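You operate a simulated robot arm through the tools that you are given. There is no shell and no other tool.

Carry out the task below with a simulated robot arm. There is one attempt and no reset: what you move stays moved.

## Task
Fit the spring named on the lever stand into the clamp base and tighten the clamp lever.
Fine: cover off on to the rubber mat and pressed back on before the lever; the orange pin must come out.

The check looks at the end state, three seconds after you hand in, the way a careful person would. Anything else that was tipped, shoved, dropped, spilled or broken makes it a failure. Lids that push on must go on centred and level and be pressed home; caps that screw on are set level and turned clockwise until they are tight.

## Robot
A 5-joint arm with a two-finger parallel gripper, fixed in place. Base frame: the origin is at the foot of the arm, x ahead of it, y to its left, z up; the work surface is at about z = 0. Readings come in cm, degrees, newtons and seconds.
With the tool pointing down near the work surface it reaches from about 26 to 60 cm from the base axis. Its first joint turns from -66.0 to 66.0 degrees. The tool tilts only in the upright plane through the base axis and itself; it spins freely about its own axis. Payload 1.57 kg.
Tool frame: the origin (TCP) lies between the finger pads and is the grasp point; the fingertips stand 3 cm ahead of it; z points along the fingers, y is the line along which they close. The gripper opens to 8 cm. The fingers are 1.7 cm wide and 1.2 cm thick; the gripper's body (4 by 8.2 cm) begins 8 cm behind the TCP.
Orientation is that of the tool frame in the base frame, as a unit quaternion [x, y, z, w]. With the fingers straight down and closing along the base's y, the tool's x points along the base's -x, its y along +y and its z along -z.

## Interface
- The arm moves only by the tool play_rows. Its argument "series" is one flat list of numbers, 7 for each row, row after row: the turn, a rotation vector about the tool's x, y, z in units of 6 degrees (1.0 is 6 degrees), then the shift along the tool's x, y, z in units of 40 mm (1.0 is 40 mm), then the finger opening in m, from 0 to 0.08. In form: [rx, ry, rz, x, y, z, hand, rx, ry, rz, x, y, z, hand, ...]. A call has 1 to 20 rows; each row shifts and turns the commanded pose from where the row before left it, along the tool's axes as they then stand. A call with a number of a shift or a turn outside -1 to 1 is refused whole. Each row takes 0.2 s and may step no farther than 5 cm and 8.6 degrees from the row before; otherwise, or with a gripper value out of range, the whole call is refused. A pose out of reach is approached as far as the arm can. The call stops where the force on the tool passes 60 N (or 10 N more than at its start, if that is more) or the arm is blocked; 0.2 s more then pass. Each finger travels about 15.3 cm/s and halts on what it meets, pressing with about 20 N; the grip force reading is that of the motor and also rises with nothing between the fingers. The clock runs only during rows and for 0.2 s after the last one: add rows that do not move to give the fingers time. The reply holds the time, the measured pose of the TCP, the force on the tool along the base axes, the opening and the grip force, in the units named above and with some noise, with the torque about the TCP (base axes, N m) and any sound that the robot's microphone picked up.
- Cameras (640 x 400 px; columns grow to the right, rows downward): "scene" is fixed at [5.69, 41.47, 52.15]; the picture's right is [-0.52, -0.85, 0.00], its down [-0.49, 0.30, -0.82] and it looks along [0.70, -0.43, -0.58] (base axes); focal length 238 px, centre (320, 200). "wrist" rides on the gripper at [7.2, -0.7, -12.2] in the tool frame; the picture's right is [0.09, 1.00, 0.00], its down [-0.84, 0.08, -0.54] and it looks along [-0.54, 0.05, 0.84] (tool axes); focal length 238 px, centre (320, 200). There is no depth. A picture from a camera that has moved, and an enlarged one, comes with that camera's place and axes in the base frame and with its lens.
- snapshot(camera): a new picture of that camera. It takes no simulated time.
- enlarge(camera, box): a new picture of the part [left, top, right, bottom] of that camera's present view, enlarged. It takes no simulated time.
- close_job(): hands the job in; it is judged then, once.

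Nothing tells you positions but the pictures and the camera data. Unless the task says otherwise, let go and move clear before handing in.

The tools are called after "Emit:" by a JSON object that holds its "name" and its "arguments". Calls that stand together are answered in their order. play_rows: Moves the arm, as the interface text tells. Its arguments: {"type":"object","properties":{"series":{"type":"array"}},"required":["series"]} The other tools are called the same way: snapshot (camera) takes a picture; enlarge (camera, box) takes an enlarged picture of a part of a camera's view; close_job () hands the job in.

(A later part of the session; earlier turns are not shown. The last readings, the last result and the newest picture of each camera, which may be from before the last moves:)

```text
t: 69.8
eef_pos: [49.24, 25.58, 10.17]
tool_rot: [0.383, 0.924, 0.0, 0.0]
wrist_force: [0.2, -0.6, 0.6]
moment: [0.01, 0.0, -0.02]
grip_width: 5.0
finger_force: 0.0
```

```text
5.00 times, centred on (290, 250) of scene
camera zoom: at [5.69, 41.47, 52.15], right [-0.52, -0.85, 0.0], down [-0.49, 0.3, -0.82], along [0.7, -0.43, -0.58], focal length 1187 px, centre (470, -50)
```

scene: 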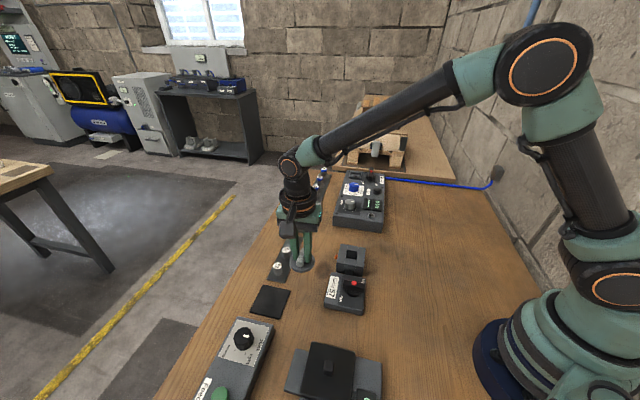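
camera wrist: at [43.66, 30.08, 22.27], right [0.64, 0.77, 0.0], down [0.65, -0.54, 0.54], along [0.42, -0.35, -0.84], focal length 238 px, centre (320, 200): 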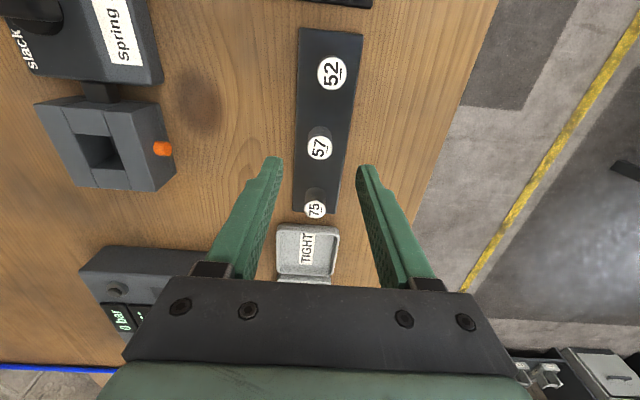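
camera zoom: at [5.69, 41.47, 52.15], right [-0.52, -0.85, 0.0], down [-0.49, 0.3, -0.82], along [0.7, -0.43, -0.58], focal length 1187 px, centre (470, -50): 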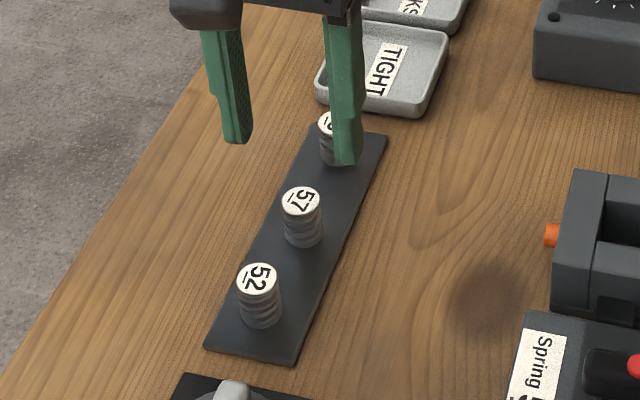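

Aligned over spring 57. Now I'll descend so the tips overlap the top 0.7 cm of it.

Emit:
{"name": "play_rows", "arguments": {"series": [0, 0, 0, 0, 0, 0.4, 0.05, 0, 0, 0, 0, 0, 0.4, 0.05, 0, 0, 0, 0, 0, 0.25, 0.05, 0, 0, 0, 0, 0, 0.15, 0.04, 0, 0, 0, 0, 0, 0, 0.035, 0, 0, 0, 0, 0, 0, 0.035]}}

Emit:
{"name": "enlarge", "arguments": {"camera": "wrist", "box": [260, 90, 380, 210]}}

Emit:
{"name": "enlarge", "arguments": {"camera": "scene", "box": [265, 225, 315, 275]}}

```text
t: 71.2
eef_pos: [49.21, 25.63, 5.29]
tool_rot: [0.383, 0.924, 0.0, 0.0]
wrist_force: [0.5, -0.1, 0.6]
moment: [0.01, -0.02, -0.02]
grip_width: 3.49
finger_force: 0.1
```

```text
3.33 times, centred on (320, 150) of wrist
camera zoom: at [43.64, 30.09, 17.51], right [0.64, 0.77, 0.0], down [0.65, -0.54, 0.54], along [0.42, -0.35, -0.84], focal length 794 px, centre (320, 367)
```

zoom: 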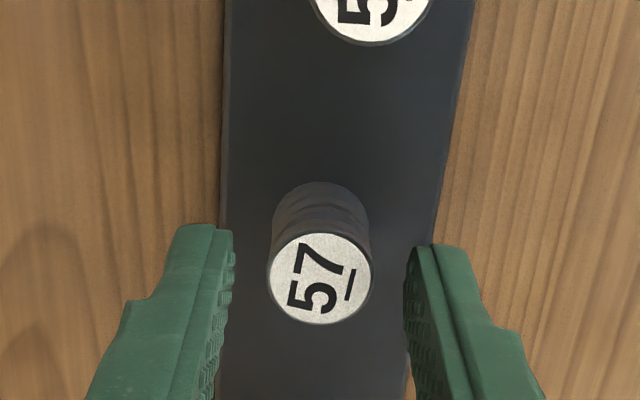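

```text
8.00 times, centred on (290, 250) of scene
camera zoom: at [5.69, 41.47, 52.15], right [-0.52, -0.85, 0.0], down [-0.49, 0.3, -0.82], along [0.7, -0.43, -0.58], focal length 1900 px, centre (560, -200)
```

zoom: 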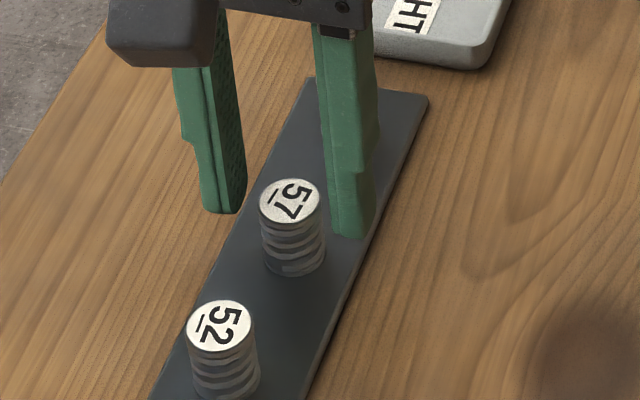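

Emit:
{"name": "play_rows", "arguments": {"series": [0, 0, 0, 0, 0, 0, 0.025, 0, 0, 0, 0, 0, 0, 0.015, 0, 0, 0, 0, 0, 0, 0.01, 0, 0, 0, 0, 0, 0, 0.01, 0, 0, 0, 0, 0, 0, 0.01]}}

Emit:
{"name": "enlarge", "arguments": {"camera": "wrist", "box": [260, 90, 380, 210]}}

```text
t: 72.4
eef_pos: [49.14, 25.45, 5.34]
tool_rot: [0.383, 0.924, 0.0, 0.0]
wrist_force: [-0.6, 1.0, 0.0]
moment: [-0.01, 0.02, -0.01]
grip_width: 2.13
finger_force: 20.4
```

```text
3.33 times, centred on (320, 150) of wrist
camera zoom: at [43.64, 30.09, 17.52], right [0.64, 0.77, 0.0], down [0.65, -0.54, 0.54], along [0.42, -0.35, -0.84], focal length 794 px, centre (320, 367)
```

zoom: 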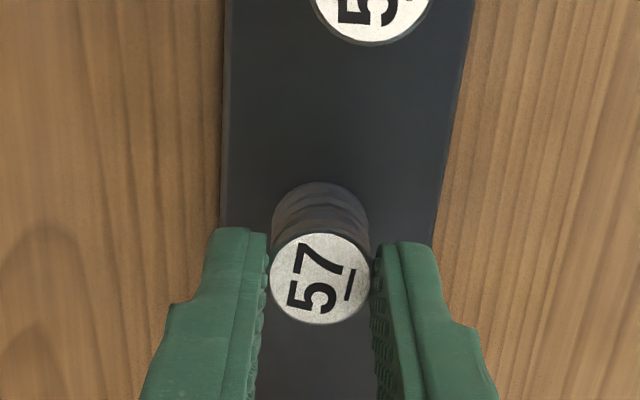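

Spring 57 is gripped. I'll lift slowly and straight up.

Emit:
{"name": "play_rows", "arguments": {"series": [0, 0, 0, 0, 0, -0.03, 0.01, 0, 0, 0, 0, 0, -0.05, 0.01, 0, 0, 0, 0, 0, -0.06, 0.01, 0, 0, 0, 0, 0, -0.08, 0.01, 0, 0, 0, 0, 0, -0.08, 0.01, 0, 0, 0, 0, 0, 0, 0.01]}}

Emit:
{"name": "enlarge", "arguments": {"camera": "scene", "box": [265, 215, 325, 275]}}

```text
t: 73.8
eef_pos: [49.13, 25.48, 6.65]
tool_rot: [0.382, 0.924, 0.0, 0.0]
wrist_force: [0.2, 0.3, -0.8]
moment: [0.0, -0.01, 0.02]
grip_width: 2.11
finger_force: 19.8
```

```text
6.67 times, centred on (295, 245) of scene
camera zoom: at [5.69, 41.47, 52.15], right [-0.52, -0.85, 0.0], down [-0.49, 0.3, -0.82], along [0.7, -0.43, -0.58], focal length 1583 px, centre (487, -100)
```

zoom: 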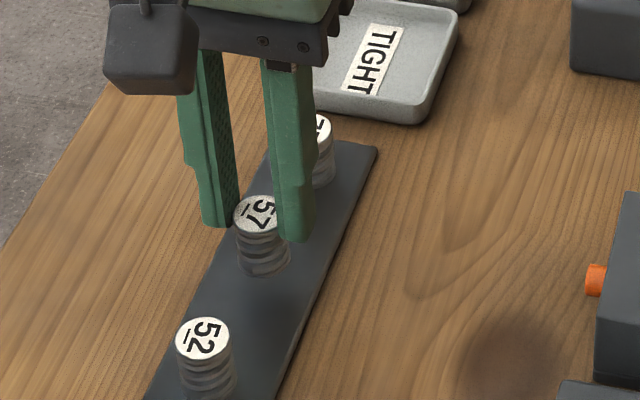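

Emit:
{"name": "play_rows", "arguments": {"series": [0, 0, 0, 0, 0, -0.06, 0.01, 0, 0, 0, 0, 0, -0.1, 0.01, 0, 0, 0, 0, 0, -0.14, 0.01, 0, 0, 0, 0, 0, -0.16, 0.01, 0, 0, 0, 0, 0, -0.16, 0.01, 0, 0, 0, 0, 0, -0.16, 0.01, 0, 0, 0, 0, 0, -0.16, 0.01, 0, 0, 0, 0, 0, -0.16, 0.01, 0, 0, 0, 0, 0, -0.14, 0.01, 0, 0, 0, 0, 0, -0.1, 0.01, 0, 0, 0, 0, 0, -0.06, 0.01, 0, 0, 0, 0, 0, 0, 0.01]}}

Emit:
{"name": "snapshot", "arguments": {"camera": "wrist"}}

Emit:
{"name": "enlarge", "arguments": {"camera": "scene", "box": [265, 205, 325, 265]}}

```text
t: 76.4
eef_pos: [49.22, 25.62, 12.22]
tool_rot: [0.383, 0.924, 0.0, 0.0]
wrist_force: [0.2, -0.2, -0.9]
moment: [0.01, 0.02, -0.01]
grip_width: 2.1
finger_force: 19.9
```

```text
taken
camera wrist: at [43.63, 30.06, 24.31], right [0.64, 0.77, 0.0], down [0.65, -0.54, 0.54], along [0.42, -0.35, -0.84], focal length 238 px, centre (320, 200)
```

wrist: 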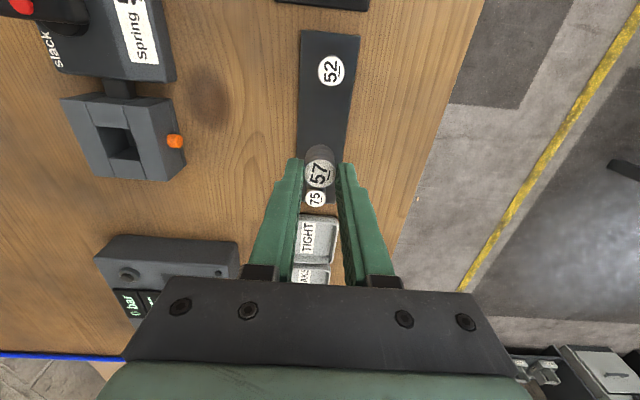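

```text
6.67 times, centred on (295, 235) of scene
camera zoom: at [5.69, 41.47, 52.15], right [-0.52, -0.85, 0.0], down [-0.49, 0.3, -0.82], along [0.7, -0.43, -0.58], focal length 1583 px, centre (487, -33)
```

zoom: 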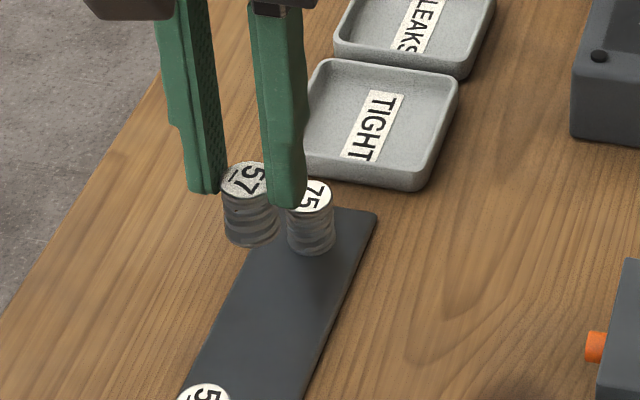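

Spring 57 is held well. I'll carry it over the clamp well.

Emit:
{"name": "play_rows", "arguments": {"series": [0, 0, 0, -0.02, -0.12, 0, 0.01, 0, 0, 0, -0.028, -0.25, 0, 0.01, 0, 0, 0, -0.028, -0.32, 0, 0.01, 0, 0, 0, -0.028, -0.32, 0, 0.01, 0, 0, 0, -0.028, -0.32, 0, 0.01, 0, 0, 0, -0.028, -0.32, 0, 0.01, 0, 0, 0, -0.028, -0.32, 0, 0.01, 0, 0, 0, -0.028, -0.32, 0, 0.01, 0, 0, 0, -0.028, -0.32, 0, 0.01, 0, 0, 0, -0.028, -0.32, 0, 0.01, 0, 0, 0, -0.028, -0.32, 0, 0.01, 0, 0, 0, -0.028, -0.32, 0, 0.01, 0, 0, 0, -0.028, -0.32, 0, 0.01, 0, 0, 0, -0.028, -0.32, 0, 0.01, 0, 0, 0, -0.028, -0.25, 0, 0.01, 0, 0, 0, -0.02, -0.12, 0, 0.01, 0, 0, 0, 0, 0, 0, 0.01]}}

Emit:
{"name": "snapshot", "arguments": {"camera": "wrist"}}

Emit:
{"name": "enlarge", "arguments": {"camera": "wrist", "box": [260, 70, 390, 220]}}

Emit:
{"name": "enlarge", "arguments": {"camera": "scene", "box": [315, 215, 385, 285]}}

```text
t: 80.0
eef_pos: [37.47, 11.39, 12.2]
tool_rot: [0.382, 0.924, 0.0, 0.0]
wrist_force: [0.0, 1.1, 0.2]
moment: [-0.03, 0.02, 0.01]
grip_width: 2.09
finger_force: 19.6
```

```text
taken
camera wrist: at [31.91, 15.89, 24.29], right [0.64, 0.77, 0.0], down [0.65, -0.54, 0.54], along [0.42, -0.35, -0.84], focal length 238 px, centre (320, 200)
```

wrist: 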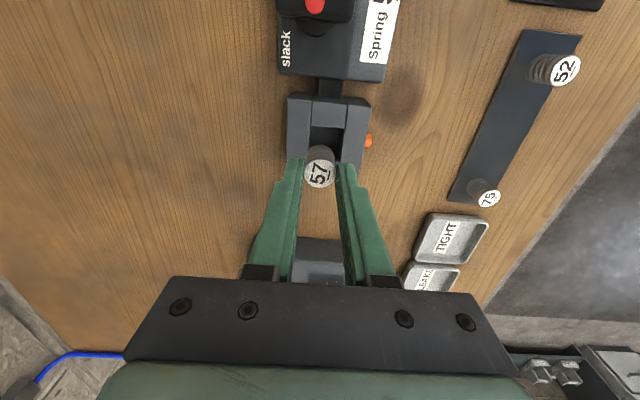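

```text
2.67 times, centred on (325, 145) of wrist
camera zoom: at [31.91, 15.89, 24.29], right [0.64, 0.77, 0.0], down [0.65, -0.54, 0.54], along [0.42, -0.35, -0.84], focal length 636 px, centre (307, 347)
```

zoom: 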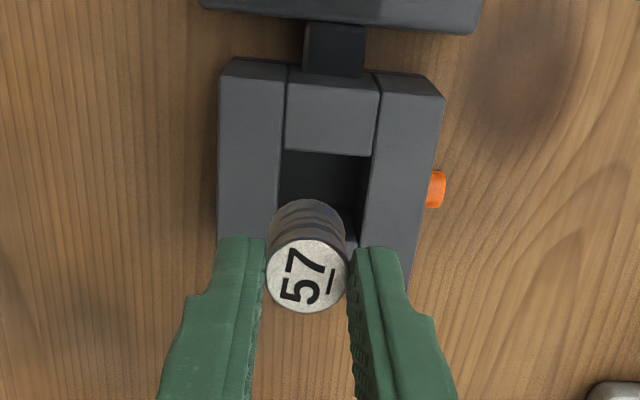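

```text
5.71 times, centred on (350, 250) of scene
camera zoom: at [5.69, 41.47, 52.15], right [-0.52, -0.85, 0.0], down [-0.49, 0.3, -0.82], along [0.7, -0.43, -0.58], focal length 1357 px, centre (149, -86)
```

zoom: 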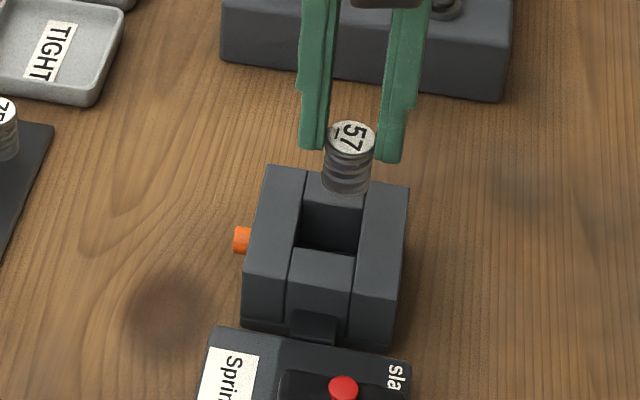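

The well spans about n 33.5–36.5 and s -19.8 to -17.0. The spring is about 0.55 cm short in n, so I'll correct that and lower it to just above the well.

Emit:
{"name": "play_rows", "arguments": {"series": [0, 0, 0, 0, 0.07, 0, 0.01, 0, 0, 0, 0, 0.07, 0.05, 0.01, 0, 0, 0, 0, 0, 0.12, 0.01, 0, 0, 0, 0, 0, 0.15, 0.01, 0, 0, 0, 0, 0, 0.15, 0.01, 0, 0, 0, 0, 0, 0.12, 0.01, 0, 0, 0, 0, 0, 0.06, 0.01, 0, 0, 0, 0, 0, 0, 0.01]}}

Emit:
{"name": "enlarge", "arguments": {"camera": "wrist", "box": [260, 70, 390, 220]}}

Emit:
{"name": "enlarge", "arguments": {"camera": "scene", "box": [320, 225, 380, 285]}}

```text
t: 81.8
eef_pos: [37.81, 11.82, 9.58]
tool_rot: [0.383, 0.924, 0.0, 0.0]
wrist_force: [0.3, 0.2, 0.1]
moment: [-0.03, -0.03, 0.04]
grip_width: 2.11
finger_force: 20.0
```

```text
2.67 times, centred on (325, 145) of wrist
camera zoom: at [32.29, 16.32, 21.67], right [0.64, 0.77, 0.0], down [0.65, -0.54, 0.54], along [0.42, -0.35, -0.84], focal length 636 px, centre (307, 347)
```

zoom: 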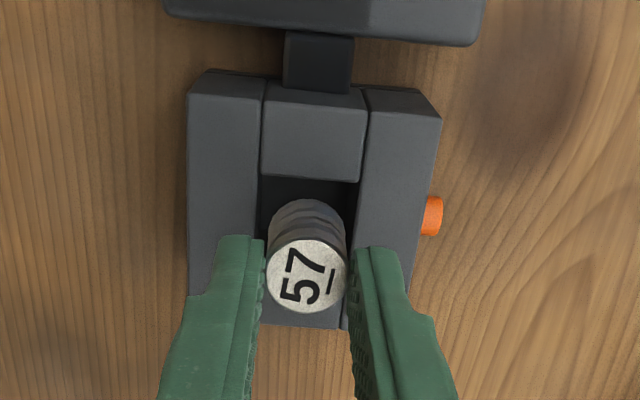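

```text
6.67 times, centred on (350, 255) of scene
camera zoom: at [5.69, 41.47, 52.15], right [-0.52, -0.85, 0.0], down [-0.49, 0.3, -0.82], along [0.7, -0.43, -0.58], focal length 1583 px, centre (120, -167)
```

zoom: 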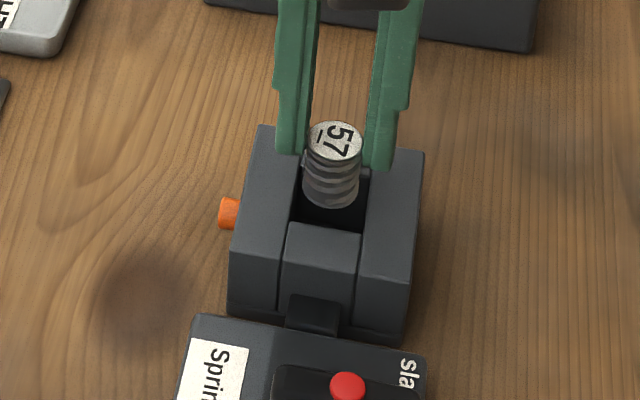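

The spring lines up with the well. I'll lower it in slowly.

Emit:
{"name": "play_rows", "arguments": {"series": [0, 0, 0, 0, 0, 0.08, 0.01, 0, 0, 0, 0, 0, 0.08, 0.01, 0, 0, 0, 0, 0, 0.08, 0.01, 0, 0, 0, 0, 0, 0.08, 0.01, 0, 0, 0, 0, 0, 0, 0.01]}}

Emit:
{"name": "enlarge", "arguments": {"camera": "wrist", "box": [260, 70, 390, 220]}}

Emit:
{"name": "enlarge", "arguments": {"camera": "scene", "box": [320, 225, 380, 285]}}

```text
t: 83.0
eef_pos: [37.92, 11.81, 8.26]
tool_rot: [0.383, 0.924, 0.0, 0.001]
wrist_force: [-0.9, 0.4, 0.0]
moment: [0.0, -0.02, 0.01]
grip_width: 2.11
finger_force: 20.6
```

```text
2.67 times, centred on (325, 145) of wrist
camera zoom: at [32.32, 16.27, 20.38], right [0.64, 0.77, 0.0], down [0.65, -0.54, 0.54], along [0.42, -0.35, -0.84], focal length 636 px, centre (307, 347)
```

zoom: 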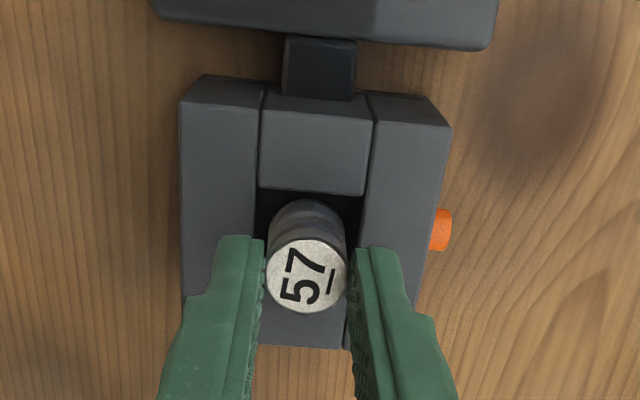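

```text
6.67 times, centred on (350, 255) of scene
camera zoom: at [5.69, 41.47, 52.15], right [-0.52, -0.85, 0.0], down [-0.49, 0.3, -0.82], along [0.7, -0.43, -0.58], focal length 1583 px, centre (120, -167)
```

zoom: 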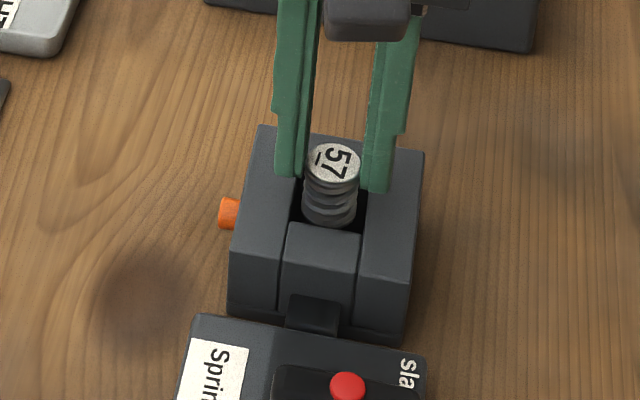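

Emit:
{"name": "play_rows", "arguments": {"series": [0, 0, 0, 0, 0, 0.06, 0.01, 0, 0, 0, 0, 0, 0.06, 0.01, 0, 0, 0, 0, 0, 0.06, 0.01, 0, 0, 0, 0, 0, 0, 0.01]}}

Emit:
{"name": "play_rows", "arguments": {"series": [0, 0, 0, 0, 0, 0.05, 0.01, 0, 0, 0, 0, 0, 0, 0.01]}}

Emit:
{"name": "enlarge", "arguments": {"camera": "scene", "box": [325, 230, 375, 280]}}

Emit:
{"name": "enlarge", "arguments": {"camera": "wrist", "box": [260, 70, 390, 220]}}

```text
t: 84.0
eef_pos: [37.81, 11.68, 7.48]
tool_rot: [0.383, 0.924, 0.0, 0.0]
wrist_force: [-0.2, 0.0, -0.3]
moment: [-0.01, -0.01, -0.01]
grip_width: 2.13
finger_force: 20.1
```

```text
t: 84.6
eef_pos: [37.83, 11.78, 7.44]
tool_rot: [0.383, 0.924, 0.0, 0.0]
wrist_force: [0.0, 0.6, -0.2]
moment: [-0.02, -0.01, -0.02]
grip_width: 2.08
finger_force: 20.7
```

```text
8.00 times, centred on (350, 255) of scene
camera zoom: at [5.69, 41.47, 52.15], right [-0.52, -0.85, 0.0], down [-0.49, 0.3, -0.82], along [0.7, -0.43, -0.58], focal length 1900 px, centre (80, -240)
```

zoom: 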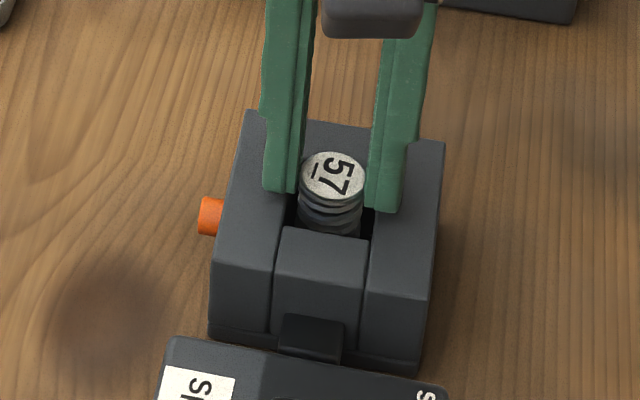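

```text
2.67 times, centred on (325, 145) of wrist
camera zoom: at [32.29, 16.33, 19.48], right [0.64, 0.77, 0.0], down [0.65, -0.54, 0.54], along [0.42, -0.35, -0.84], focal length 636 px, centre (307, 347)
```

zoom: 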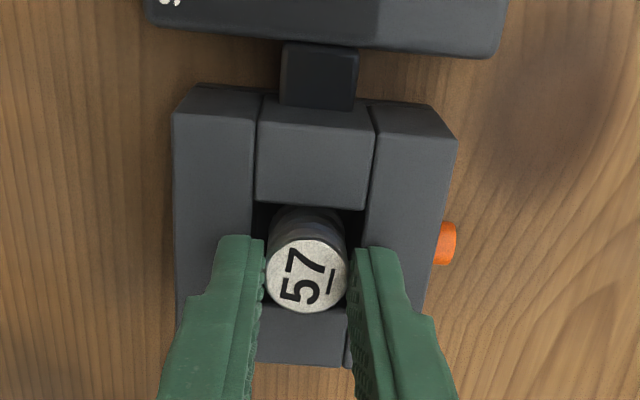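

Emit:
{"name": "play_rows", "arguments": {"series": [0, 0, 0, 0, 0, 0.04, 0.01, 0, 0, 0, 0, 0, 0, 0.01]}}

Emit:
{"name": "play_rows", "arguments": {"series": [0, 0, 0, 0, 0, 0.04, 0.01, 0, 0, 0, 0, 0, 0, 0.01]}}

```text
t: 85.2
eef_pos: [37.78, 11.81, 7.21]
tool_rot: [0.383, 0.924, 0.0, 0.001]
wrist_force: [0.0, 0.1, -0.8]
moment: [0.03, -0.01, 0.0]
grip_width: 2.1
finger_force: 19.7
```

```text
t: 85.8
eef_pos: [37.84, 11.83, 7.01]
tool_rot: [0.382, 0.924, 0.0, 0.001]
wrist_force: [0.7, 0.2, -0.1]
moment: [0.0, 0.01, 0.01]
grip_width: 2.1
finger_force: 20.1
```

The tips are just above the base's top face and the spring is mostly inside the well. I'll release it to slide in.

Emit:
{"name": "play_rows", "arguments": {"series": [0, 0, 0, 0, 0, 0.015, 0.01, 0, 0, 0, 0, 0, 0, 0.022, 0, 0, 0, 0, 0, 0, 0.025, 0, 0, 0, 0, 0, 0, 0.03, 0, 0, 0, 0, 0, 0, 0.035, 0, 0, 0, 0, 0, 0, 0.035]}}

Emit:
{"name": "enlarge", "arguments": {"camera": "wrist", "box": [260, 70, 390, 220]}}

Emit:
{"name": "enlarge", "arguments": {"camera": "scene", "box": [325, 230, 375, 280]}}

```text
t: 87.2
eef_pos: [37.79, 11.77, 6.91]
tool_rot: [0.382, 0.924, 0.0, -0.001]
wrist_force: [1.3, -0.6, 0.8]
moment: [0.03, -0.03, 0.02]
grip_width: 3.45
finger_force: 0.1
```

```text
2.67 times, centred on (325, 145) of wrist
camera zoom: at [32.28, 16.29, 19.1], right [0.64, 0.77, 0.0], down [0.65, -0.54, 0.54], along [0.42, -0.35, -0.84], focal length 636 px, centre (307, 347)
```

zoom: 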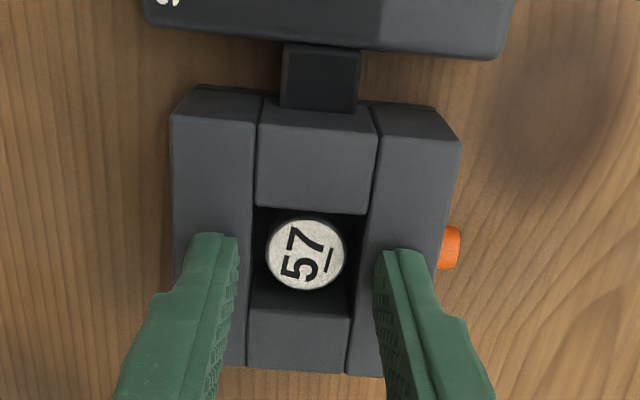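

```text
8.00 times, centred on (350, 255) of scene
camera zoom: at [5.69, 41.47, 52.15], right [-0.52, -0.85, 0.0], down [-0.49, 0.3, -0.82], along [0.7, -0.43, -0.58], focal length 1900 px, centre (80, -240)
```

zoom: 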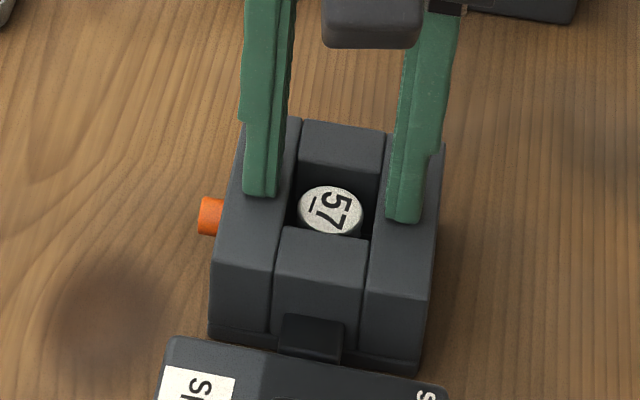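

The spring dropped in upright and centred. I'll rise for a better look into the well.

Emit:
{"name": "play_rows", "arguments": {"series": [0, 0, 0, 0, 0, -0.3, 0.035, 0, 0, 0, 0, 0, -0.7, 0.035, 0, 0, 0, 0, 0, -0.7, 0.04, 0, 0, 0, 0, 0, 0, 0.04]}}

Emit:
{"name": "enlarge", "arguments": {"camera": "wrist", "box": [270, 70, 380, 180]}}

Emit:
{"name": "enlarge", "arguments": {"camera": "scene", "box": [325, 235, 375, 280]}}

```text
t: 88.2
eef_pos: [37.88, 11.64, 13.76]
tool_rot: [0.383, 0.924, 0.0, 0.0]
wrist_force: [0.1, -0.1, -0.5]
moment: [0.02, -0.01, 0.03]
grip_width: 4.01
finger_force: 0.1
```

```text
3.64 times, centred on (325, 125) of wrist
camera zoom: at [32.28, 16.24, 25.96], right [0.64, 0.77, 0.0], down [0.65, -0.54, 0.54], along [0.42, -0.35, -0.84], focal length 867 px, centre (302, 473)
```

zoom: 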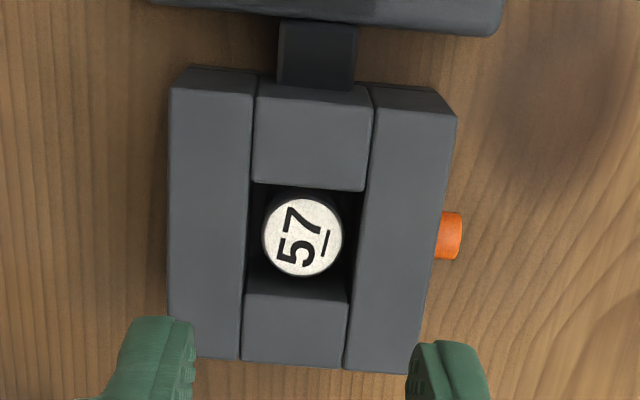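

```text
8.89 times, centred on (350, 258) of scene
camera zoom: at [5.69, 41.47, 52.15], right [-0.52, -0.85, 0.0], down [-0.49, 0.3, -0.82], along [0.7, -0.43, -0.58], focal length 2111 px, centre (53, -311)
```

zoom: 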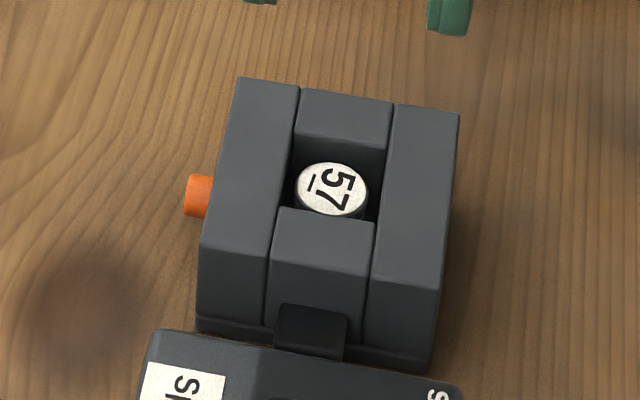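

The spring stands upright just below the base's top face. Now I'll go back to the mat for the cover.

Emit:
{"name": "play_rows", "arguments": {"series": [0, 0, 0, 0.63, 0.6975, 0, 0.04, 0, 0, 0, 0.63, 0.6975, 0, 0.04, 0, 0, 0, 0.63, 0.6975, 0, 0.04, 0, 0, 0, 0.63, 0.6975, 0, 0.04, 0, 0, 0, 0.63, 0.6975, 0, 0.04, 0, 0, 0, 0.63, 0.6975, 0, 0.04, 0, 0, 0, 0, 0, 0, 0.04]}}

Emit:
{"name": "enlarge", "arguments": {"camera": "wrist", "box": [260, 70, 390, 200]}}

```text
t: 89.8
eef_pos: [38.95, 34.41, 13.87]
tool_rot: [0.383, 0.924, 0.0, 0.0]
wrist_force: [-0.3, -0.4, -0.2]
moment: [0.01, 0.0, 0.02]
grip_width: 4.01
finger_force: 0.1
```

```text
3.08 times, centred on (325, 135) of wrist
camera zoom: at [33.44, 38.9, 25.92], right [0.64, 0.77, 0.0], down [0.65, -0.54, 0.54], along [0.42, -0.35, -0.84], focal length 733 px, centre (305, 400)
```

zoom: 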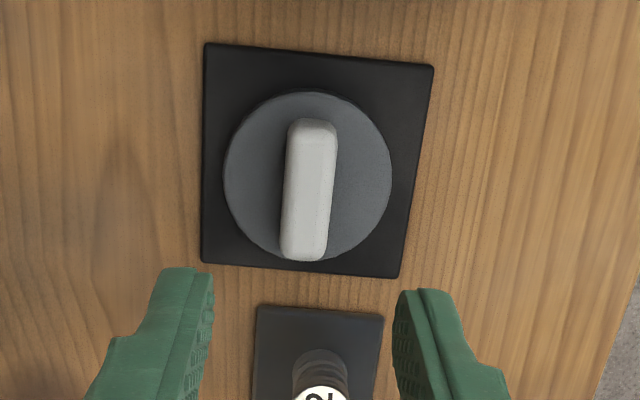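

Emit:
{"name": "play_rows", "arguments": {"series": [0, 0, 0, 0, 0, 0.6, 0.04, 0, 0, 0, 0, 0, 0.6, 0.04, 0, 0, 0, 0, 0, 0.6, 0.04, 0, 0, 0, 0, 0, 0.3, 0.04, 0, 0, 0, 0, 0, 0.2, 0.04, 0, 0, 0, 0, 0, 0.1, 0.04, 0, 0, 0, 0, 0, 0, 0.04]}}

Emit:
{"name": "enlarge", "arguments": {"camera": "wrist", "box": [240, 80, 400, 220]}}

Emit:
{"name": "enlarge", "arguments": {"camera": "scene", "box": [230, 260, 310, 330]}}

```text
t: 91.4
eef_pos: [38.94, 34.29, 4.19]
tool_rot: [0.382, 0.924, -0.001, 0.0]
wrist_force: [0.2, -0.6, 0.4]
moment: [-0.03, 0.01, 0.0]
grip_width: 4.02
finger_force: 0.0
```

```text
2.86 times, centred on (320, 150) of wrist
camera zoom: at [33.44, 38.83, 16.31], right [0.64, 0.77, 0.0], down [0.65, -0.54, 0.54], along [0.42, -0.35, -0.84], focal length 681 px, centre (320, 343)
```

zoom: 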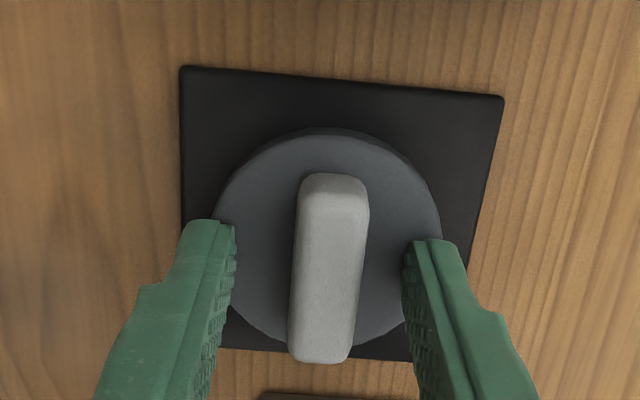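

```text
5.71 times, centred on (270, 295) of scene
camera zoom: at [5.69, 41.47, 52.15], right [-0.52, -0.85, 0.0], down [-0.49, 0.3, -0.82], along [0.7, -0.43, -0.58], focal length 1357 px, centre (606, -343)
```

zoom: 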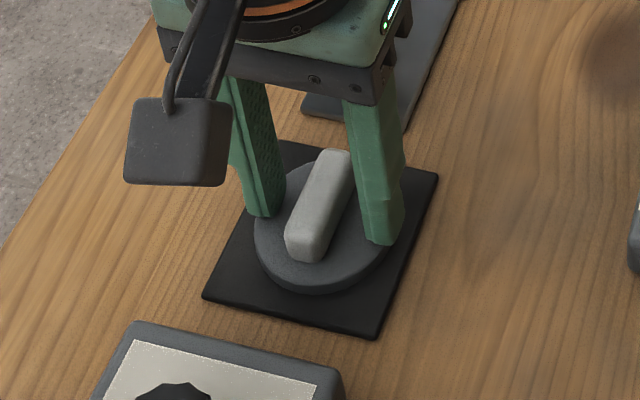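

Emit:
{"name": "play_rows", "arguments": {"series": [0, 0, 0, 0.03, 0.05, 0, 0.04, 0, 0, 0, 0, 0, 0, 0.04, 0, 0, 0, 0, 0, 0, 0.025, 0, 0, 0, 0, 0, 0, 0.01, 0, 0, 0, 0, 0, 0, 0.0, 0, 0, 0, 0, 0, 0, 0.0]}}

Emit:
{"name": "enlarge", "arguments": {"camera": "wrist", "box": [240, 80, 400, 220]}}

```text
t: 92.8
eef_pos: [39.07, 34.6, 4.17]
tool_rot: [0.382, 0.924, 0.0, 0.0]
wrist_force: [-3.6, -1.1, 5.1]
moment: [0.0, 0.08, -0.02]
grip_width: 1.52
finger_force: 20.0
```

```text
2.86 times, centred on (320, 150) of wrist
camera zoom: at [33.46, 39.07, 16.3], right [0.64, 0.77, 0.0], down [0.65, -0.54, 0.54], along [0.42, -0.35, -0.84], focal length 681 px, centre (320, 343)
```

zoom: 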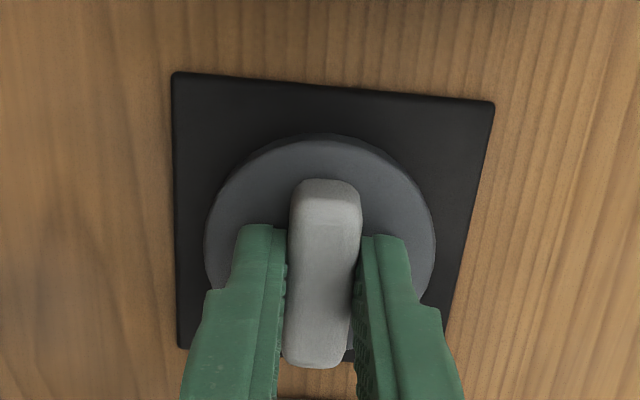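

Gripped and centred. I'll lift slowly.

Emit:
{"name": "play_rows", "arguments": {"series": [0, 0, 0, 0, 0, -0.03, 0.0, 0, 0, 0, 0, 0, -0.05, 0.0, 0, 0, 0, 0, 0, -0.07, 0.0, 0, 0, 0, 0, 0, -0.1, 0.0, 0, 0, 0, 0, 0, -0.13, 0.0, 0, 0, 0, 0, 0, -0.15, 0.0, 0, 0, 0, 0, 0, -0.15, 0.0, 0, 0, 0, 0, 0, -0.15, 0.0, 0, 0, 0, 0, 0, -0.15, 0.0, 0, 0, 0, 0, 0, -0.15, 0.0, 0, 0, 0, 0, 0, -0.15, 0.0, 0, 0, 0, 0, 0, -0.15, 0.0, 0, 0, 0, 0, 0, -0.15, 0.0, 0, 0, 0, 0, 0, -0.15, 0.0, 0, 0, 0, 0, 0, -0.15, 0.0, 0, 0, 0, 0, 0, -0.12, 0.0, 0, 0, 0, 0, 0, -0.07, 0.0, 0, 0, 0, 0, 0, 0, 0.0]}}

Emit:
{"name": "enlarge", "arguments": {"camera": "wrist", "box": [240, 80, 400, 220]}}

Emit:
{"name": "enlarge", "arguments": {"camera": "scene", "box": [220, 220, 340, 330]}}

```text
t: 96.6
eef_pos: [39.09, 34.5, 12.53]
tool_rot: [0.383, 0.924, 0.0, 0.0]
wrist_force: [0.5, 0.0, -1.8]
moment: [0.0, 0.0, 0.01]
grip_width: 1.56
finger_force: 20.0
```

```text
2.86 times, centred on (320, 150) of wrist
camera zoom: at [33.46, 39.06, 24.61], right [0.64, 0.77, 0.0], down [0.65, -0.54, 0.54], along [0.42, -0.35, -0.84], focal length 681 px, centre (320, 343)
```

zoom: 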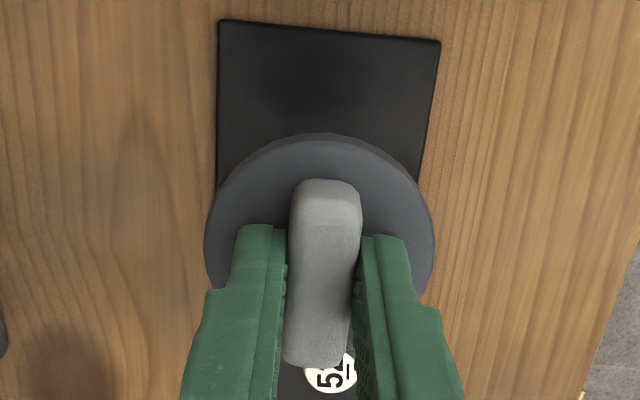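

```text
3.64 times, centred on (280, 275) of scene
camera zoom: at [5.69, 41.47, 52.15], right [-0.52, -0.85, 0.0], down [-0.49, 0.3, -0.82], along [0.7, -0.43, -0.58], focal length 864 px, centre (466, -73)
```

zoom: 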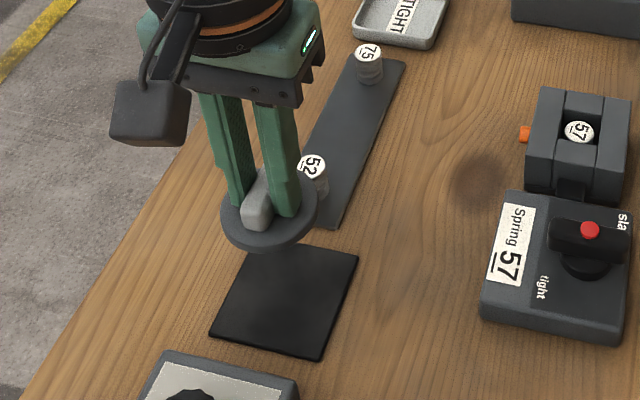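

The cover hangs level and centred on the tool axis. I'll carry it back towards the clamp.

Emit:
{"name": "play_rows", "arguments": {"series": [0, 0, 0, -0.095, -0.106, 0, 0.0, 0, 0, 0, -0.1905, -0.21225, 0, 0.0, 0, 0, 0, -0.1905, -0.21225, 0, 0.0, 0, 0, 0, -0.1905, -0.21225, 0, 0.0, 0, 0, 0, -0.1905, -0.21225, 0, 0.0, 0, 0, 0, -0.1905, -0.21225, 0, 0.0, 0, 0, 0, -0.1905, -0.21225, 0, 0.0, 0, 0, 0, -0.1905, -0.21225, 0, 0.0, 0, 0, 0, -0.1905, -0.21225, 0, 0.0, 0, 0, 0, -0.1905, -0.21225, 0, 0.0, 0, 0, 0, -0.1905, -0.21225, 0, 0.0, 0, 0, 0, -0.1905, -0.21225, 0, 0.0, 0, 0, 0, -0.1905, -0.21225, 0, 0.0, 0, 0, 0, -0.1905, -0.21225, 0, 0.0, 0, 0, 0, -0.1905, -0.21225, 0, 0.0, 0, 0, 0, -0.1905, -0.21225, 0, 0.0, 0, 0, 0, -0.1905, -0.21225, 0, 0.0, 0, 0, 0, -0.1905, -0.21225, 0, 0.0, 0, 0, 0, -0.095, -0.106, 0, 0.0, 0, 0, 0, 0, 0, 0, 0.0]}}

Emit:
{"name": "play_rows", "arguments": {"series": [0, 0, 0, -0.13, -0.14, 0, 0.0, 0, 0, 0, -0.13, -0.14, 0, 0.0, 0, 0, 0, -0.12, -0.1445, 0, 0.0, 0, 0, 0, 0, 0, 0, 0.0]}}

Emit:
{"name": "enlarge", "arguments": {"camera": "wrist", "box": [240, 60, 400, 220]}}

Emit:
{"name": "enlarge", "arguments": {"camera": "scene", "box": [315, 210, 385, 285]}}

```text
t: 100.8
eef_pos: [37.82, 13.96, 12.5]
tool_rot: [0.383, 0.924, 0.0, 0.0]
wrist_force: [0.0, 0.1, -0.6]
moment: [0.02, -0.02, -0.01]
grip_width: 1.52
finger_force: 20.1
```

```text
t: 101.8
eef_pos: [37.74, 11.83, 12.53]
tool_rot: [0.382, 0.924, 0.001, 0.0]
wrist_force: [0.0, 0.1, -1.0]
moment: [0.01, -0.02, -0.01]
grip_width: 1.51
finger_force: 20.2
```

```text
2.50 times, centred on (320, 140) of wrist
camera zoom: at [32.23, 16.3, 24.61], right [0.64, 0.77, 0.0], down [0.65, -0.54, 0.54], along [0.42, -0.35, -0.84], focal length 596 px, centre (320, 350)
```

zoom: 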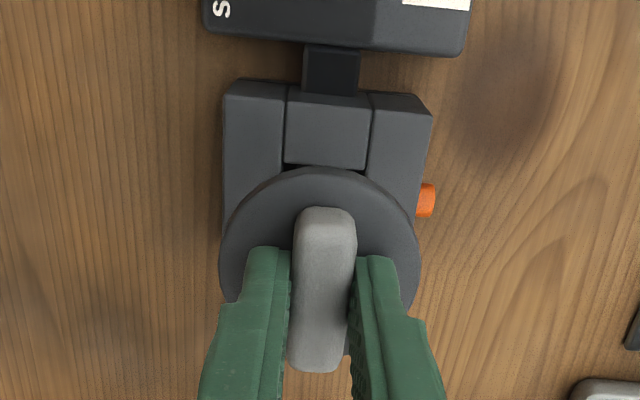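

```text
5.33 times, centred on (350, 248) of scene
camera zoom: at [5.69, 41.47, 52.15], right [-0.52, -0.85, 0.0], down [-0.49, 0.3, -0.82], along [0.7, -0.43, -0.58], focal length 1267 px, centre (160, -53)
```

zoom: 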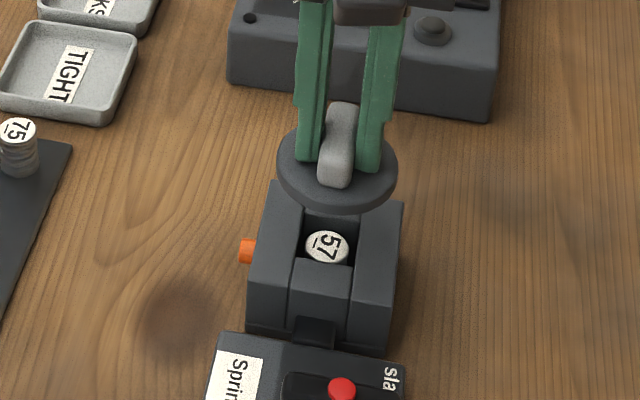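

The cover is aligned over the base. I'll lower it slowly.

Emit:
{"name": "play_rows", "arguments": {"series": [0, 0, 0, 0, 0, 0.06, 0.0, 0, 0, 0, 0, 0, 0.1, 0.0, 0, 0, 0, 0, 0, 0.12, 0.0, 0, 0, 0, 0, 0, 0.12, 0.0, 0, 0, 0, 0, 0, 0.12, 0.0, 0, 0, 0, 0, 0, 0.12, 0.0, 0, 0, 0, 0, 0, 0.12, 0.0, 0, 0, 0, 0, 0, 0.12, 0.0, 0, 0, 0, 0, 0, 0.08, 0.0, 0, 0, 0, 0, 0, 0.05, 0.0, 0, 0, 0, 0, 0, 0, 0.0, 0, 0, 0, 0, 0, 0, 0.0]}}

Emit:
{"name": "enlarge", "arguments": {"camera": "wrist", "box": [240, 80, 400, 220]}}

Emit:
{"name": "enlarge", "arguments": {"camera": "scene", "box": [325, 230, 375, 280]}}

```text
t: 104.4
eef_pos: [37.78, 11.77, 8.39]
tool_rot: [0.383, 0.924, 0.0, -0.001]
wrist_force: [-1.2, -0.7, 0.2]
moment: [0.0, -0.01, 0.03]
grip_width: 1.53
finger_force: 19.9
```

```text
2.86 times, centred on (320, 150) of wrist
camera zoom: at [32.24, 16.28, 20.53], right [0.64, 0.77, 0.0], down [0.65, -0.54, 0.54], along [0.42, -0.35, -0.84], focal length 681 px, centre (320, 343)
```

zoom: 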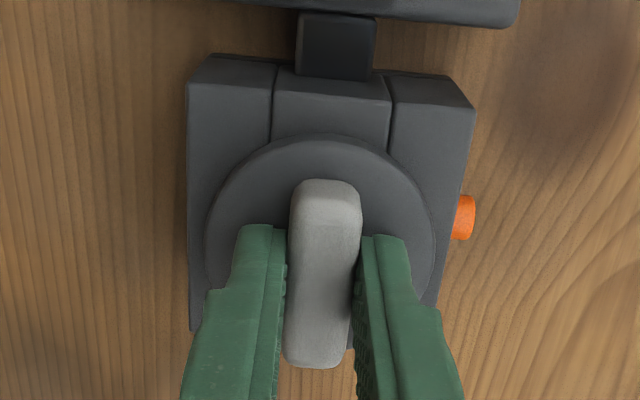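

```text
8.00 times, centred on (350, 255) of scene
camera zoom: at [5.69, 41.47, 52.15], right [-0.52, -0.85, 0.0], down [-0.49, 0.3, -0.82], along [0.7, -0.43, -0.58], focal length 1900 px, centre (80, -240)
```

zoom: 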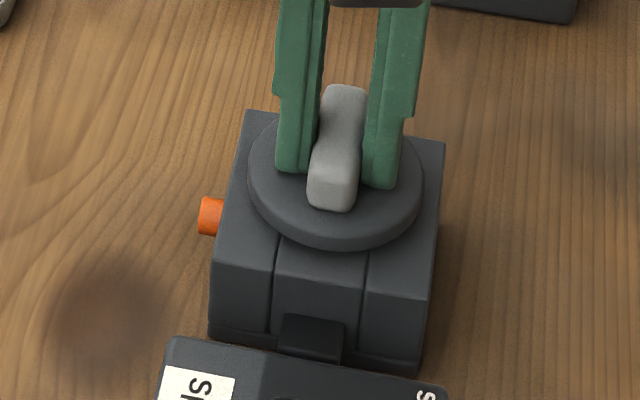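

The cover is centred over the base, matching its original position to within about 0.1 cm. I'll lower it to contact and press home, listening for the snap.

Emit:
{"name": "play_rows", "arguments": {"series": [0, 0, 0, 0.01, 0, 0.05, 0.0, 0, 0, 0, 0, 0, 0.04, 0.0, 0, 0, 0, 0, 0, 0, 0.0]}}

Emit:
{"name": "play_rows", "arguments": {"series": [0, 0, 0, 0, 0, 0.04, 0.0, 0, 0, 0, 0, 0, 0, 0.0]}}

Emit:
{"name": "play_rows", "arguments": {"series": [0, 0, 0, 0, 0, 0.03, 0.0, 0, 0, 0, 0, 0, 0, 0.0]}}

```text
t: 105.2
eef_pos: [37.8, 11.73, 8.05]
tool_rot: [0.382, 0.924, 0.0, 0.0]
wrist_force: [1.6, -1.0, -0.5]
moment: [0.01, 0.02, 0.0]
grip_width: 1.5
finger_force: 20.1
```

```text
t: 105.8
eef_pos: [37.66, 11.82, 7.84]
tool_rot: [0.382, 0.924, 0.0, 0.0]
wrist_force: [0.4, 1.0, 0.4]
moment: [0.01, -0.03, -0.01]
grip_width: 1.52
finger_force: 20.3
```

```text
t: 106.4
eef_pos: [37.76, 11.69, 7.77]
tool_rot: [0.383, 0.924, -0.001, 0.001]
wrist_force: [-0.5, 0.3, 0.0]
moment: [0.04, -0.01, -0.01]
grip_width: 1.52
finger_force: 19.7
```

Emit:
{"name": "play_rows", "arguments": {"series": [0, 0, 0, 0, 0, 0.03, 0.0, 0, 0, 0, 0, 0, 0, 0.0]}}

Emit:
{"name": "play_rows", "arguments": {"series": [0, 0, 0, 0, 0, 0.03, 0.0, 0, 0, 0, 0, 0, 0, 0.0]}}

Emit:
{"name": "enlarge", "arguments": {"camera": "scene", "box": [325, 230, 375, 280]}}

Emit:
{"name": "enlarge", "arguments": {"camera": "wrist", "box": [240, 80, 400, 220]}}

```text
t: 107.0
eef_pos: [37.67, 11.82, 7.79]
tool_rot: [0.382, 0.924, 0.0, 0.0]
wrist_force: [-12.1, 2.0, 29.0]
moment: [0.02, 0.28, 0.0]
grip_width: 1.55
finger_force: 20.0
heard: snap
```

```text
t: 107.5
eef_pos: [37.87, 11.72, 7.77]
tool_rot: [0.382, 0.924, 0.0, 0.001]
wrist_force: [-3.0, -0.1, 6.6]
moment: [0.0, -0.06, -0.03]
grip_width: 1.55
finger_force: 20.2
stopped in row 2: the force on the tool passed its limit at 62 N (the readings are from after the stop); the commanded pose is now the measured one
```

```text
8.00 times, centred on (350, 255) of scene
camera zoom: at [5.69, 41.47, 52.15], right [-0.52, -0.85, 0.0], down [-0.49, 0.3, -0.82], along [0.7, -0.43, -0.58], focal length 1900 px, centre (80, -240)
```

zoom: 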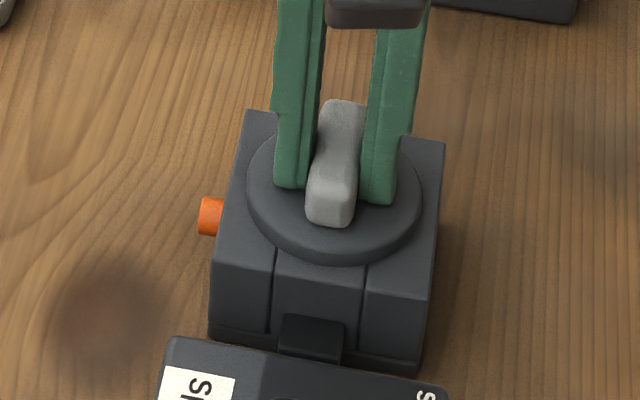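

```text
2.86 times, centred on (320, 150) of wrist
camera zoom: at [32.19, 16.34, 19.88], right [0.64, 0.77, 0.0], down [0.65, -0.54, 0.54], along [0.42, -0.35, -0.84], focal length 681 px, centre (320, 343)
```

zoom: 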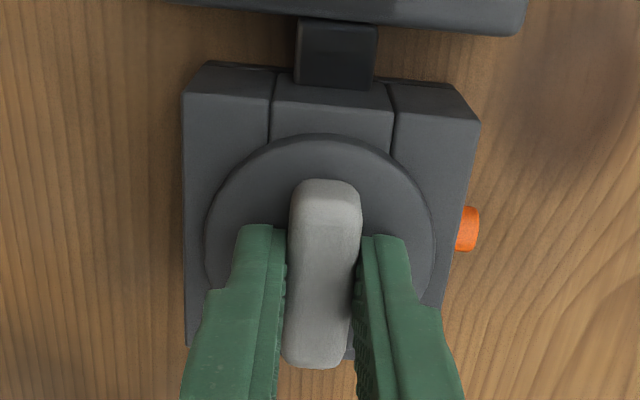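

The snap was heard and the press reached 62 N, so the cover is home. I'll open and rise straight up, then inspect.

Emit:
{"name": "play_rows", "arguments": {"series": [0, 0, 0, 0, 0, 0, 0.017, 0, 0, 0, 0, 0, 0, 0.025, 0, 0, 0, 0, 0, 0, 0.04, 0, 0, 0, 0, 0, 0, 0.04, 0, 0, 0, 0, 0, -0.2, 0.04, 0, 0, 0, 0, 0, -0.6, 0.04, 0, 0, 0, 0, 0, -0.8, 0.04, 0, 0, 0, 0, 0, 0, 0.04]}}

Emit:
{"name": "enlarge", "arguments": {"camera": "scene", "box": [325, 230, 375, 280]}}

Emit:
{"name": "enlarge", "arguments": {"camera": "wrist", "box": [260, 60, 390, 190]}}

```text
t: 109.3
eef_pos: [37.72, 11.87, 14.23]
tool_rot: [0.382, 0.924, 0.0, 0.0]
wrist_force: [0.1, 0.1, -0.1]
moment: [0.0, -0.01, 0.0]
grip_width: 3.97
finger_force: 0.0
```

```text
8.00 times, centred on (350, 255) of scene
camera zoom: at [5.69, 41.47, 52.15], right [-0.52, -0.85, 0.0], down [-0.49, 0.3, -0.82], along [0.7, -0.43, -0.58], focal length 1900 px, centre (80, -240)
```

zoom: 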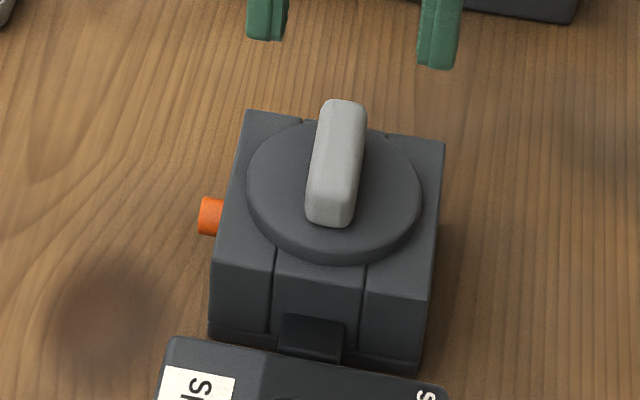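

```text
3.08 times, centred on (325, 125) of wrist
camera zoom: at [32.16, 16.36, 26.24], right [0.64, 0.77, 0.0], down [0.65, -0.54, 0.54], along [0.42, -0.35, -0.84], focal length 733 px, centre (305, 431)
```

zoom: 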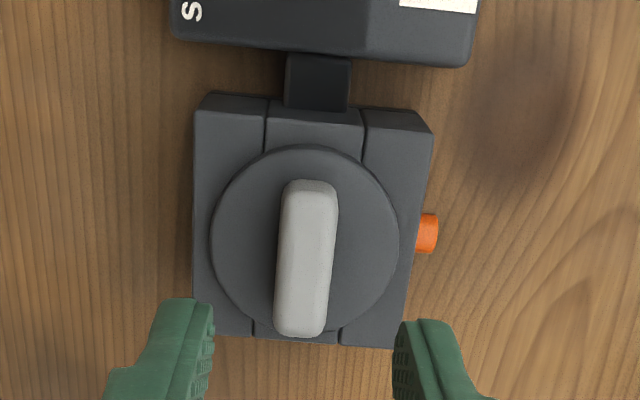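

The cover sits exactly where it was originally, level and home. Next comes the lever: I'll move above it for a precise look.

Emit:
{"name": "play_rows", "arguments": {"series": [0, 0, 0, 0.6, -0.11, 0, 0.04, 0, 0, 0, 0.6, -0.11, 0, 0.04, 0, 0, 0, 0.6, -0.11, 0, 0.04, 0, 0, 0, 0.55, -0.1, 0, 0.04, 0, 0, 0, 0, 0, 0, 0.04]}}

Emit:
{"name": "snapshot", "arguments": {"camera": "wrist"}}

Emit:
{"name": "enlarge", "arguments": {"camera": "wrist", "box": [250, 50, 390, 190]}}

Emit:
{"name": "enlarge", "arguments": {"camera": "scene", "box": [315, 255, 375, 325]}}

```text
t: 110.5
eef_pos: [29.94, 17.31, 14.17]
tool_rot: [0.382, 0.924, -0.001, 0.0]
wrist_force: [0.2, -0.7, 0.2]
moment: [-0.01, 0.0, -0.06]
grip_width: 4.0
finger_force: 0.0
```

```text
taken
camera wrist: at [24.32, 21.8, 26.23], right [0.64, 0.77, 0.0], down [0.65, -0.54, 0.54], along [0.42, -0.35, -0.84], focal length 238 px, centre (320, 200)
```

wrist: 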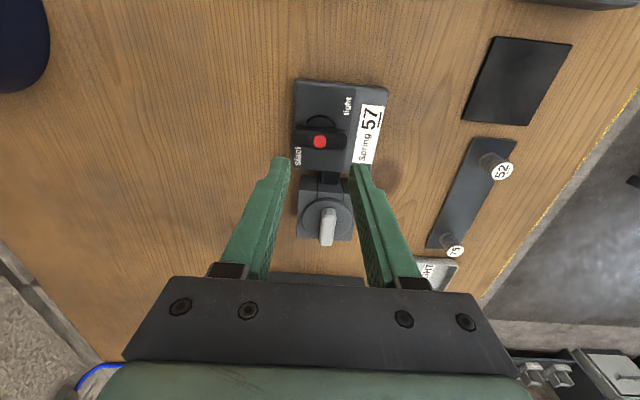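

```text
2.86 times, centred on (320, 120) of wrist
camera zoom: at [24.32, 21.8, 26.23], right [0.64, 0.77, 0.0], down [0.65, -0.54, 0.54], along [0.42, -0.35, -0.84], focal length 681 px, centre (320, 429)
```

zoom: 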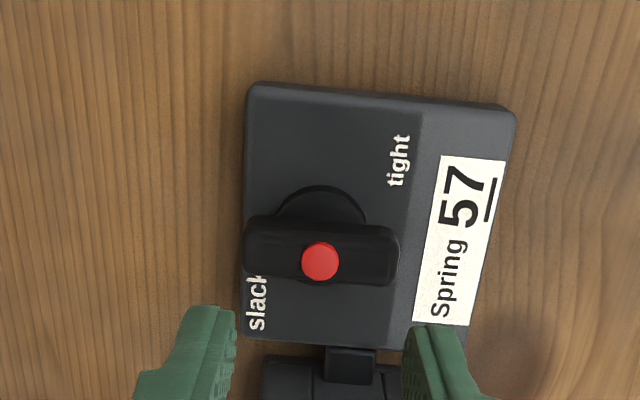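

```text
5.71 times, centred on (345, 290) of scene
camera zoom: at [5.69, 41.47, 52.15], right [-0.52, -0.85, 0.0], down [-0.49, 0.3, -0.82], along [0.7, -0.43, -0.58], focal length 1357 px, centre (177, -314)
```

zoom: 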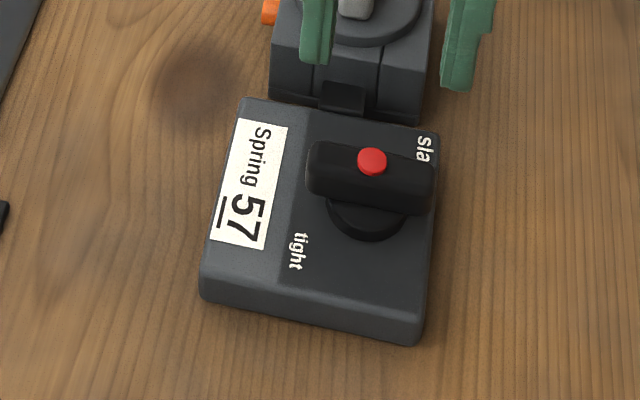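

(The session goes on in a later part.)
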